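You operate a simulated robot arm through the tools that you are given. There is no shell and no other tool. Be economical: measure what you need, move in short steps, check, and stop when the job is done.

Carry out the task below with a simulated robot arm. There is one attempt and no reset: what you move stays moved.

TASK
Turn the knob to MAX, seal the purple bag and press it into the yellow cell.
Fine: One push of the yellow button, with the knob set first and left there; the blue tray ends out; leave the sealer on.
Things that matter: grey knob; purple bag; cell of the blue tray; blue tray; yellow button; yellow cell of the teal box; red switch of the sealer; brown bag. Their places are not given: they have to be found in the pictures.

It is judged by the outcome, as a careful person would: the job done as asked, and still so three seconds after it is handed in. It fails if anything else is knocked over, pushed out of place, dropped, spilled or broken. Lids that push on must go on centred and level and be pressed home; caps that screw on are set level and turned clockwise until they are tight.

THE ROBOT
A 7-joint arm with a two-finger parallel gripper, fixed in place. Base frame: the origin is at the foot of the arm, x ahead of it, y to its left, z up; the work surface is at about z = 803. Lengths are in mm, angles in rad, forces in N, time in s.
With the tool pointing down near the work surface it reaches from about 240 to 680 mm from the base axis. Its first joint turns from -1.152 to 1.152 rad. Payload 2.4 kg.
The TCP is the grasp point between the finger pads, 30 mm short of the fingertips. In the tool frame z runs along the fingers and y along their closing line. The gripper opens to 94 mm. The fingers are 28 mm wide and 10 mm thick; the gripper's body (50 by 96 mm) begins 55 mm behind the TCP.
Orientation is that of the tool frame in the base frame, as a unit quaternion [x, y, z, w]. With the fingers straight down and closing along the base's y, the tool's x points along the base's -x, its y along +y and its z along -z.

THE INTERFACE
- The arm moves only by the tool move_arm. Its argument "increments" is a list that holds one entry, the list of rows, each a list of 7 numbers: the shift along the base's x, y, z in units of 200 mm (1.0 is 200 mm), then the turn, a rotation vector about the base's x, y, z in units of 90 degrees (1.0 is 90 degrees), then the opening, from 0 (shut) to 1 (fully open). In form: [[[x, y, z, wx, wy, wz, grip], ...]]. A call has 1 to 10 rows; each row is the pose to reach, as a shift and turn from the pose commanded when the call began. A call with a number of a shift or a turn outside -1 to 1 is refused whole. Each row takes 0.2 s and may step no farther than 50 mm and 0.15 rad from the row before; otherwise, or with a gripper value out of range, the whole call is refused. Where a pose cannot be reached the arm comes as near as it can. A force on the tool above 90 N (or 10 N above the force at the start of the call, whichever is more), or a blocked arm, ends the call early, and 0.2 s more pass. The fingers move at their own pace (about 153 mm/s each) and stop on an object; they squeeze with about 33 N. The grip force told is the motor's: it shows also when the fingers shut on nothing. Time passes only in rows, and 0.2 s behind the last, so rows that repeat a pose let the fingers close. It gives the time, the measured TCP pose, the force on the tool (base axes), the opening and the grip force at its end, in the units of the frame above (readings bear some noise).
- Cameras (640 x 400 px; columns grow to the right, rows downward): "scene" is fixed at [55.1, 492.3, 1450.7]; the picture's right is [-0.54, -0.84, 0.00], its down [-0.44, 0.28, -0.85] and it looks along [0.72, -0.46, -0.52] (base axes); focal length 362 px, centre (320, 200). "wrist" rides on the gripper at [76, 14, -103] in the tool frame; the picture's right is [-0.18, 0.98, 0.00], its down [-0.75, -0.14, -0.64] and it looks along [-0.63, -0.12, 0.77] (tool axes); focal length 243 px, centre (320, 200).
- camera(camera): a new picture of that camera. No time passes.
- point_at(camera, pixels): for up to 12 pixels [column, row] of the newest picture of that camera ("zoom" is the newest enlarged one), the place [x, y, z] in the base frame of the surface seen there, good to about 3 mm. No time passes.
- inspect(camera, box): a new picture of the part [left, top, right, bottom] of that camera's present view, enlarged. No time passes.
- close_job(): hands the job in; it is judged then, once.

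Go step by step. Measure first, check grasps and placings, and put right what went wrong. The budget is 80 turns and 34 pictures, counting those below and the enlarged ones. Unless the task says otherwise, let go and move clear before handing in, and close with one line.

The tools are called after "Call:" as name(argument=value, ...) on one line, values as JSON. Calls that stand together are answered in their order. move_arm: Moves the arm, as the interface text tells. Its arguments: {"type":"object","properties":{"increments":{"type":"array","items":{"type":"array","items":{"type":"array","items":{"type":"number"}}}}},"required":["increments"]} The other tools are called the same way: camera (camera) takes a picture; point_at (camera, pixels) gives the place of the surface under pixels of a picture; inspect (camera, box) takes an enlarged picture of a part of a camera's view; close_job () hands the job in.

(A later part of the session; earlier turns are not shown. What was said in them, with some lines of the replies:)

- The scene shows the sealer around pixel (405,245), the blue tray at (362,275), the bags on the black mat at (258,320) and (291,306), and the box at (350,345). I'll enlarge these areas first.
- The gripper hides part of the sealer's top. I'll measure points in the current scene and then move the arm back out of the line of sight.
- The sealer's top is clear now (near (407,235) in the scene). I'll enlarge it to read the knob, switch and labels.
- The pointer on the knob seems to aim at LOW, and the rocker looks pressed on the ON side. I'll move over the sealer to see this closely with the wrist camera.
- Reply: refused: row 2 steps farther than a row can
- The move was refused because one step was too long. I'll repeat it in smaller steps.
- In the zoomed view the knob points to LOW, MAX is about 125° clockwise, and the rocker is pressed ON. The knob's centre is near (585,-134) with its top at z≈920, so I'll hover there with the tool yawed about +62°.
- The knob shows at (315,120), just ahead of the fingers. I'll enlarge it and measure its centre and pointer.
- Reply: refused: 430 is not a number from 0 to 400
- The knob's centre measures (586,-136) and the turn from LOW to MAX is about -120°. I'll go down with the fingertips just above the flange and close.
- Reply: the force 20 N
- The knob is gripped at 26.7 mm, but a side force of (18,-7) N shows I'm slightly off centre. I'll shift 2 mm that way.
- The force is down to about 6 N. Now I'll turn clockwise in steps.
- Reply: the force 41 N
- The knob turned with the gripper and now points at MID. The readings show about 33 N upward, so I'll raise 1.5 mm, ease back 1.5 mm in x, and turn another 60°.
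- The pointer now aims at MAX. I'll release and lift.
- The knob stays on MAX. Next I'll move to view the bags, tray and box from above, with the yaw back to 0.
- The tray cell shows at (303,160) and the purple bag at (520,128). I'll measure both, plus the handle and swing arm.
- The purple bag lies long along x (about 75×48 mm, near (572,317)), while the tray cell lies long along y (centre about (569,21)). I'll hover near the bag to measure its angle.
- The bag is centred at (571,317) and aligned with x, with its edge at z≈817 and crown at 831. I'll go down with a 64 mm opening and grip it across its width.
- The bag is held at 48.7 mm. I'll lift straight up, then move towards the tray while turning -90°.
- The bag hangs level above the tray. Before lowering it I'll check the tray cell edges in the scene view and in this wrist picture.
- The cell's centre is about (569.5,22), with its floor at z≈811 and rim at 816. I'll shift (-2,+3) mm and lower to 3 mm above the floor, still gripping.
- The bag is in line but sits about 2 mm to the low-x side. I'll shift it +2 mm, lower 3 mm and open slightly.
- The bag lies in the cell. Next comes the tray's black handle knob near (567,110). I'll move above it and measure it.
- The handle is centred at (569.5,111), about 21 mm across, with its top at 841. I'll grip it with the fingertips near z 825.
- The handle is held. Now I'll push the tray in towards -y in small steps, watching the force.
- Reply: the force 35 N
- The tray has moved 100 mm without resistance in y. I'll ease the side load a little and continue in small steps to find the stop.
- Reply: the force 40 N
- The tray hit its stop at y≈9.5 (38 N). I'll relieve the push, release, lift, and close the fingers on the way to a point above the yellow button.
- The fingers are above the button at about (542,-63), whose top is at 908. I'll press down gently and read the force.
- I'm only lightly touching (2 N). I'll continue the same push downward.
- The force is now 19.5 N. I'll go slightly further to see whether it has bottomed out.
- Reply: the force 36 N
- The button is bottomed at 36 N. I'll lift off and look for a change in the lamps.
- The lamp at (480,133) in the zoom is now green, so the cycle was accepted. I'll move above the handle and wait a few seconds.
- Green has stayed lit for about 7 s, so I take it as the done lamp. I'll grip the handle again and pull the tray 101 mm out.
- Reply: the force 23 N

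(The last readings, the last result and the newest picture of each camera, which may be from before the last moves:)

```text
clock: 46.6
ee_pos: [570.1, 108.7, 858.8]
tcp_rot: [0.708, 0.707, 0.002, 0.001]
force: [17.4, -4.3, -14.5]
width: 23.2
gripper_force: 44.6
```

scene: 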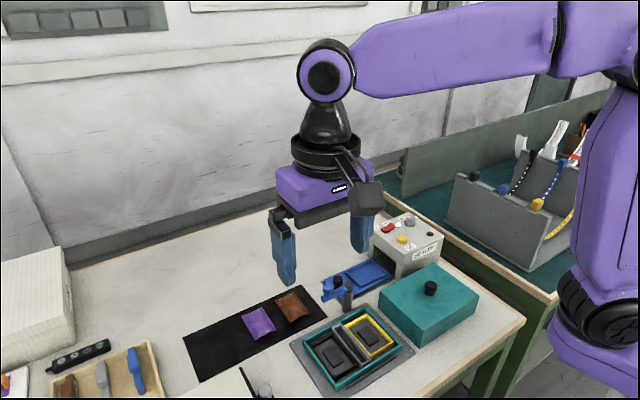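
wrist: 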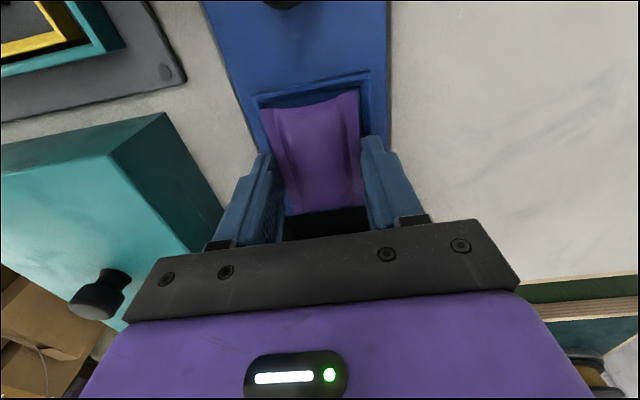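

The handle is back at about y 109. I'll pull the last couple of millimetres, release, lift, and turn slightly towards the cell to look.

Call:
move_arm(increments=[[[0, 0.01, 0, 0, 0, 0, 0.1], [0, 0.02, 0, 0, 0, 0, 0.1]]])

Call:
move_arm(increments=[[[0, 0, 0, 0, 0, 0, 0.45], [0, 0, 0, 0, 0, 0, 0.45], [0, 0, 0.2, 0, 0, 0, 0.45], [0, 0, 0.4, 0, 0, 0, 0.45], [0, -0.15, 0.5, 0, 0, 0, 0.6], [0, -0.3, 0.5, 0, 0, 0, 0.68]]])

Call:
inspect(camera="wrist", box=[160, 20, 480, 220])

```text
clock: 47.2
ee_pos: [570.5, 110.0, 860.3]
tcp_rot: [0.709, 0.705, 0.001, 0.0]
force: [16.1, -18.8, -9.7]
width: 23.2
gripper_force: 44.8
```

```text
clock: 48.6
ee_pos: [567.8, 52.8, 958.3]
tcp_rot: [0.708, 0.707, 0.001, 0.0]
force: [-0.2, 0.1, -0.7]
width: 63.6
gripper_force: 0.0
```

```text
2.00 times, centred on (320, 120) of wrist
```

zoom: 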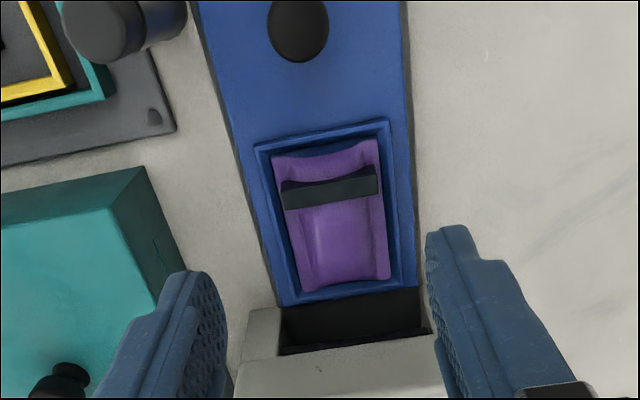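

A dark seal stripe now shows across the bag, so the sealing worked. I'll measure the bag in this view and the yellow cell in the scene picture (no new pictures used).

Call:
point_at(camera="zoom", pixels=[[276, 158], [377, 142], [387, 278], [305, 290], [330, 235], [283, 220], [382, 205], [262, 150], [388, 125], [330, 190]])

Call:
point_at(camera="scene", pixels=[[346, 325], [367, 315], [393, 342], [371, 356], [369, 335], [357, 326], [366, 321], [385, 341], [374, 350], [363, 348], [380, 327], [355, 321]])

```text
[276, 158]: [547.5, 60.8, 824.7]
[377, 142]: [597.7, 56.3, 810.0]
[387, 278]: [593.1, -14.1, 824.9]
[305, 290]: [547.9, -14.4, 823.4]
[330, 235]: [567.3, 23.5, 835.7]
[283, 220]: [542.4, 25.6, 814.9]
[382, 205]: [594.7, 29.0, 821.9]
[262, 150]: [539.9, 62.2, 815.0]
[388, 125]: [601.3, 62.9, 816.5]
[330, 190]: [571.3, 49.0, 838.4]
```

```text
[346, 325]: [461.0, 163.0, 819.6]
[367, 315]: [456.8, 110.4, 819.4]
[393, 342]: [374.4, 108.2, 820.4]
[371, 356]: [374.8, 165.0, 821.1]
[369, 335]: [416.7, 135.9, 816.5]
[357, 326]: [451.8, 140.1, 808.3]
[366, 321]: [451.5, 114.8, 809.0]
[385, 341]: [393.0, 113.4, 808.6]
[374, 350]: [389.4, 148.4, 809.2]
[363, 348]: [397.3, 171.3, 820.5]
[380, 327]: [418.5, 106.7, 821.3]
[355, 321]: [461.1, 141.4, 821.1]
```

The yellow cell spans about x 374–461 and y 107–165, with walls to z≈821 and a pad at 816. I'll check the nearby wall heights before gripping the bag.

Call:
point_at(camera="scene", pixels=[[338, 325], [347, 335], [356, 345], [366, 359], [385, 329], [394, 338], [376, 319], [402, 347], [365, 308], [375, 359], [350, 324], [387, 348]])

Call:
move_arm(increments=[[[0.005, -0.075, 0, 0, 0, 0, 0.68], [0.005, -0.15, -0.1, 0, 0, 0, 0.68], [0.005, -0.15, -0.3, 0, 0, 0, 0.68], [0.005, -0.15, -0.45, 0, 0, 0, 0.68], [0.005, -0.15, -0.53, 0, 0, 0, 0.68], [0.005, -0.15, -0.53, 0, 0, 0, 0.68]]])

```text
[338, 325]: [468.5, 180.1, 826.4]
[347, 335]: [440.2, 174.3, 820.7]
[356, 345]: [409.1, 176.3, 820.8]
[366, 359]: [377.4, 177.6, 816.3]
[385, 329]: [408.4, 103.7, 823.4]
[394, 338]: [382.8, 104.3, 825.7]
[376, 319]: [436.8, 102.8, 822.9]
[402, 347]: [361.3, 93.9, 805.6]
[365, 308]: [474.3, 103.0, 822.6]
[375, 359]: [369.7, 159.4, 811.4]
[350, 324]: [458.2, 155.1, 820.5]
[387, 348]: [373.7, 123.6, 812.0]
```

```text
clock: 50.0
ee_pos: [570.2, 22.5, 853.7]
tcp_rot: [0.707, 0.707, 0.0, -0.001]
force: [-0.5, 0.7, 0.2]
width: 63.7
gripper_force: 0.1
```

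The neighbouring walls reach about z 826. Gripping with the fingertips about 10 mm above the bag's bottom suits that, so I'll lower 1 mm and close.

Call:
move_arm(increments=[[[0, 0, -0.008, 0, 0, 0, 0.68], [0, 0, -0.008, 0, 0, 0, 0.5], [0, 0, -0.008, 0, 0, 0, 0.4], [0, 0, -0.008, 0, 0, 0, 0.4], [0, 0, 0.1, 0, 0, 0, 0.4], [0, 0, 0.3, 0, 0, 0, 0.4], [0, 0, 0.5, 0, 0, 0, 0.4], [0, 0, 0.65, 0, 0, 0, 0.4]]])

```text
clock: 51.8
ee_pos: [569.4, 22.6, 983.7]
tcp_rot: [0.708, 0.706, 0.0, 0.0]
force: [0.2, 0.7, 0.1]
width: 48.8
gripper_force: 32.9
```

The bag is held at 48.8 mm. I'll carry it over the lever to the yellow cell, turning back +90°.

Call:
move_arm(increments=[[[-0.07, 0.05, 0, 0, 0, 0.09, 0.4], [-0.14, 0.1, 0, 0, 0, 0.18, 0.4], [-0.21, 0.15, 0, 0, 0, 0.27, 0.4], [-0.28, 0.2, 0, 0, 0, 0.36, 0.4], [-0.35, 0.26, 0, 0, 0, 0.45, 0.4], [-0.42, 0.32, 0, 0, 0, 0.54, 0.4], [-0.5, 0.38, 0, 0, 0, 0.63, 0.4], [-0.58, 0.44, 0, 0, 0, 0.72, 0.4], [-0.66, 0.5, 0, 0, 0, 0.81, 0.4], [-0.76, 0.567, 0, 0, 0, 0.9, 0.4]]])

Call:
move_arm(increments=[[[0, 0, -0.1, 0, 0, 0.09, 0.4], [0, 0, -0.3, 0, 0, 0.1, 0.4], [0, 0, -0.5, 0, 0, 0.1, 0.4], [0, 0, -0.5, 0, 0, 0.1, 0.4]]])

```text
clock: 54.0
ee_pos: [416.0, 136.5, 983.4]
tcp_rot: [0.077, 0.997, -0.001, 0.0]
force: [0.1, 0.4, -0.7]
width: 49.1
gripper_force: 33.0
```

```text
clock: 55.0
ee_pos: [419.5, 136.5, 882.5]
tcp_rot: [0.001, 1.0, 0.0, 0.0]
force: [-0.5, 0.1, -1.4]
width: 49.0
gripper_force: 32.9
```

The bag hangs about 20 mm above the cell. I'll take one close picture to check its alignment.

Call:
inspect(camera="wrist", box=[200, 50, 440, 200])

```text
2.67 times, centred on (320, 125) of wrist
```

zoom: 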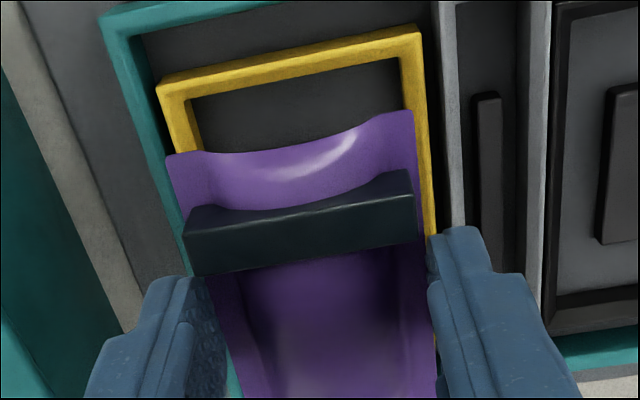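

Call:
point_at(camera="zoom", pixels=[[170, 95], [415, 40], [188, 100], [402, 60], [175, 100], [170, 165], [410, 118], [300, 60], [300, 150], [425, 150], [420, 60], [185, 130]])

```text
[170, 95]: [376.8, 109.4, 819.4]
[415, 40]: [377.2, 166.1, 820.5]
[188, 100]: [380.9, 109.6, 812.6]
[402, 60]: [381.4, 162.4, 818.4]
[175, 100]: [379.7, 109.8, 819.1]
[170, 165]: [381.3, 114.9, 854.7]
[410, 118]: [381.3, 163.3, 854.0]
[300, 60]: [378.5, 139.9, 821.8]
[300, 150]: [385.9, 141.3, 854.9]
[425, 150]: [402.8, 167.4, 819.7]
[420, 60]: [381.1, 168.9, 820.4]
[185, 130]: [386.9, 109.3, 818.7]
```

The bag spans y 115–163 and its near end is at x≈381, against a cell of about y 113–163 from x 381. It's aligned within about 1 mm, so I'll shift -1 mm in y and lower until the fingertips are just above the walls.

Call:
move_arm(increments=[[[0, -0.005, -0.05, 0, 0, 0, 0.4], [0, -0.005, -0.1, 0, 0, 0, 0.4], [0, -0.005, -0.12, 0, 0, 0, 0.4], [0, -0.005, -0.125, 0, 0, 0, 0.4]]])

```text
clock: 56.0
ee_pos: [418.7, 135.9, 858.8]
tcp_rot: [0.0, 1.0, 0.0, 0.0]
force: [0.3, 0.1, -0.1]
width: 48.8
gripper_force: 32.8
```

Call:
move_arm(increments=[[[0, 0, -0.005, 0, 0, 0, 0.4], [0, 0, -0.01, 0, 0, 0, 0.4], [0, 0, -0.015, 0, 0, 0, 0.4]]])

```text
clock: 56.8
ee_pos: [418.7, 136.4, 855.4]
tcp_rot: [0.0, 1.0, 0.0, 0.0]
force: [-2.4, -0.2, 3.8]
width: 49.0
gripper_force: 33.4
```

There's light contact (4 N). I'll push 2 mm more while gripping.

Call:
move_arm(increments=[[[0, 0, -0.005, 0, 0, 0, 0.4], [0, 0, -0.01, 0, 0, 0, 0.4], [0, 0, -0.01, 0, 0, 0, 0.4]]])

```text
clock: 57.6
ee_pos: [417.7, 134.7, 854.4]
tcp_rot: [0.0, 1.0, -0.001, 0.0]
force: [0.9, 0.5, -0.2]
width: 48.9
gripper_force: 32.7
```

The force has gone, so the bag seems to have settled in. I'll release, lift, close the fingers and press on the bag's middle.

Call:
move_arm(increments=[[[0, 0, 0, 0, 0, 0, 0.6], [0, 0, 0, 0, 0, 0, 0.6], [0, 0, 0.1, 0, 0, 0, 0.6], [0, 0, 0.3, 0, 0, 0, 0.6], [0, 0, 0.3, 0, 0, 0, 0], [0, 0, 0.3, 0, 0, 0, 0], [0, 0, 0.3, 0, 0, 0, 0], [0, 0.005, 0.15, 0, 0, 0, 0], [0, 0.005, 0.1, 0, 0, 0, 0]]])

```text
clock: 59.6
ee_pos: [418.4, 137.5, 872.8]
tcp_rot: [0.0, 1.0, 0.0, 0.0]
force: [-0.5, 0.1, 0.2]
width: 0.1
gripper_force: 33.3
```

Nothing is touching yet at TCP z 873. I'll press further in small steps.

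Call:
move_arm(increments=[[[0, 0, -0.015, 0, 0, 0, 0], [0, 0, -0.03, 0, 0, 0, 0], [0, 0, -0.045, 0, 0, 0, 0], [0, 0, -0.06, 0, 0, 0, 0]]])

```text
clock: 60.6
ee_pos: [417.6, 134.9, 864.1]
tcp_rot: [0.001, 1.0, 0.0, 0.002]
force: [-10.5, -3.7, 63.4]
width: 0.2
gripper_force: 32.7
```

The force is 63 N with the tips at z≈834. I'll press a little more to be sure it's home, then lift away.

Call:
move_arm(increments=[[[0, 0, -0.006, 0, 0, 0, 0], [0, 0, -0.01, 0, 0, 0, 0], [0, 0, -0.01, 0, 0, 0, 0]]])

Call:
move_arm(increments=[[[0, 0, 0.1, 0, 0, 0, 0], [0, 0, 0.3, 0, 0, 0, 0], [0, 0, 0.5, 0, 0, 0, 0], [-0.1, 0, 0.65, 0, 0, 0, 0], [-0.25, 0, 0.7, 0, 0, 0, 0]]])

```text
clock: 61.0
ee_pos: [418.3, 135.5, 863.8]
tcp_rot: [0.001, 1.0, 0.0, 0.001]
force: [-8.4, -1.2, 30.5]
width: 0.1
gripper_force: 33.0
stopped in row 2: the force on the tool passed its limit (the readings are from after the stop); the commanded pose is now the measured one
```

```text
clock: 62.2
ee_pos: [367.5, 137.3, 1003.4]
tcp_rot: [0.0, 1.0, 0.0, 0.0]
force: [0.2, 0.4, 0.2]
width: 0.0
gripper_force: 32.6
```

The push passed 90 N with no further travel, so the bag is firmly seated or on its stop. I'll use the last picture to check it in the scene view.

Call:
inspect(camera="scene", box=[310, 272, 438, 362])

```text
4.44 times, centred on (374, 317) of scene
```

zoom: 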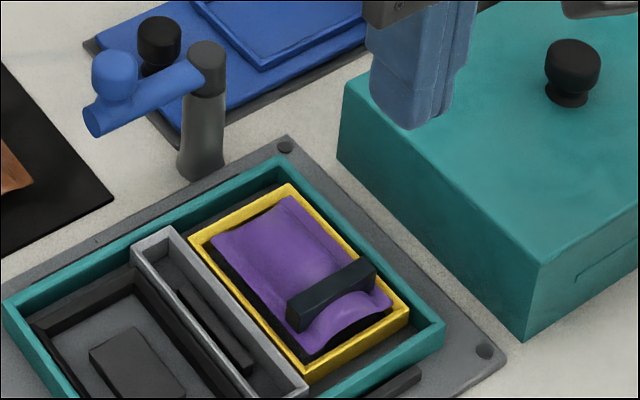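

The bag lies inside the yellow frame. I'll check that it is level from measured heights.

Call:
point_at(camera="zoom", pixels=[[215, 245], [288, 200], [300, 328], [386, 300], [255, 280], [335, 245], [290, 250], [350, 320], [240, 262], [320, 230], [200, 238], [400, 308]])

```text
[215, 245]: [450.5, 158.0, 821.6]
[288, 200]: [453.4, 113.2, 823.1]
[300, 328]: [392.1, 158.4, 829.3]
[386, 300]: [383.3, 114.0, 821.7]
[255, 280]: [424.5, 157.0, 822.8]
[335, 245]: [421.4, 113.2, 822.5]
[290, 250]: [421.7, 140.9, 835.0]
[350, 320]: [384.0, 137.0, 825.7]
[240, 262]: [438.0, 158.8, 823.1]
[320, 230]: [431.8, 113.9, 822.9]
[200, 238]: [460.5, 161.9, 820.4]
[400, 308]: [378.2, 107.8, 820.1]
```

All four edges of the bag read z≈822–823. It's level, centred and about 13 mm above the cell floor, just as it sat in the tray, so it is home. The tray is out, the knob was on MAX when last seen, the sealer is on, and the gripper is clear, so I'm handing in.

Call:
close_job()

```text
The job is handed in.
```

The job is handed in: knob at MAX, purple bag sealed with one push of the yellow button and pressed level into the yellow cell, blue tray out, sealer left on.
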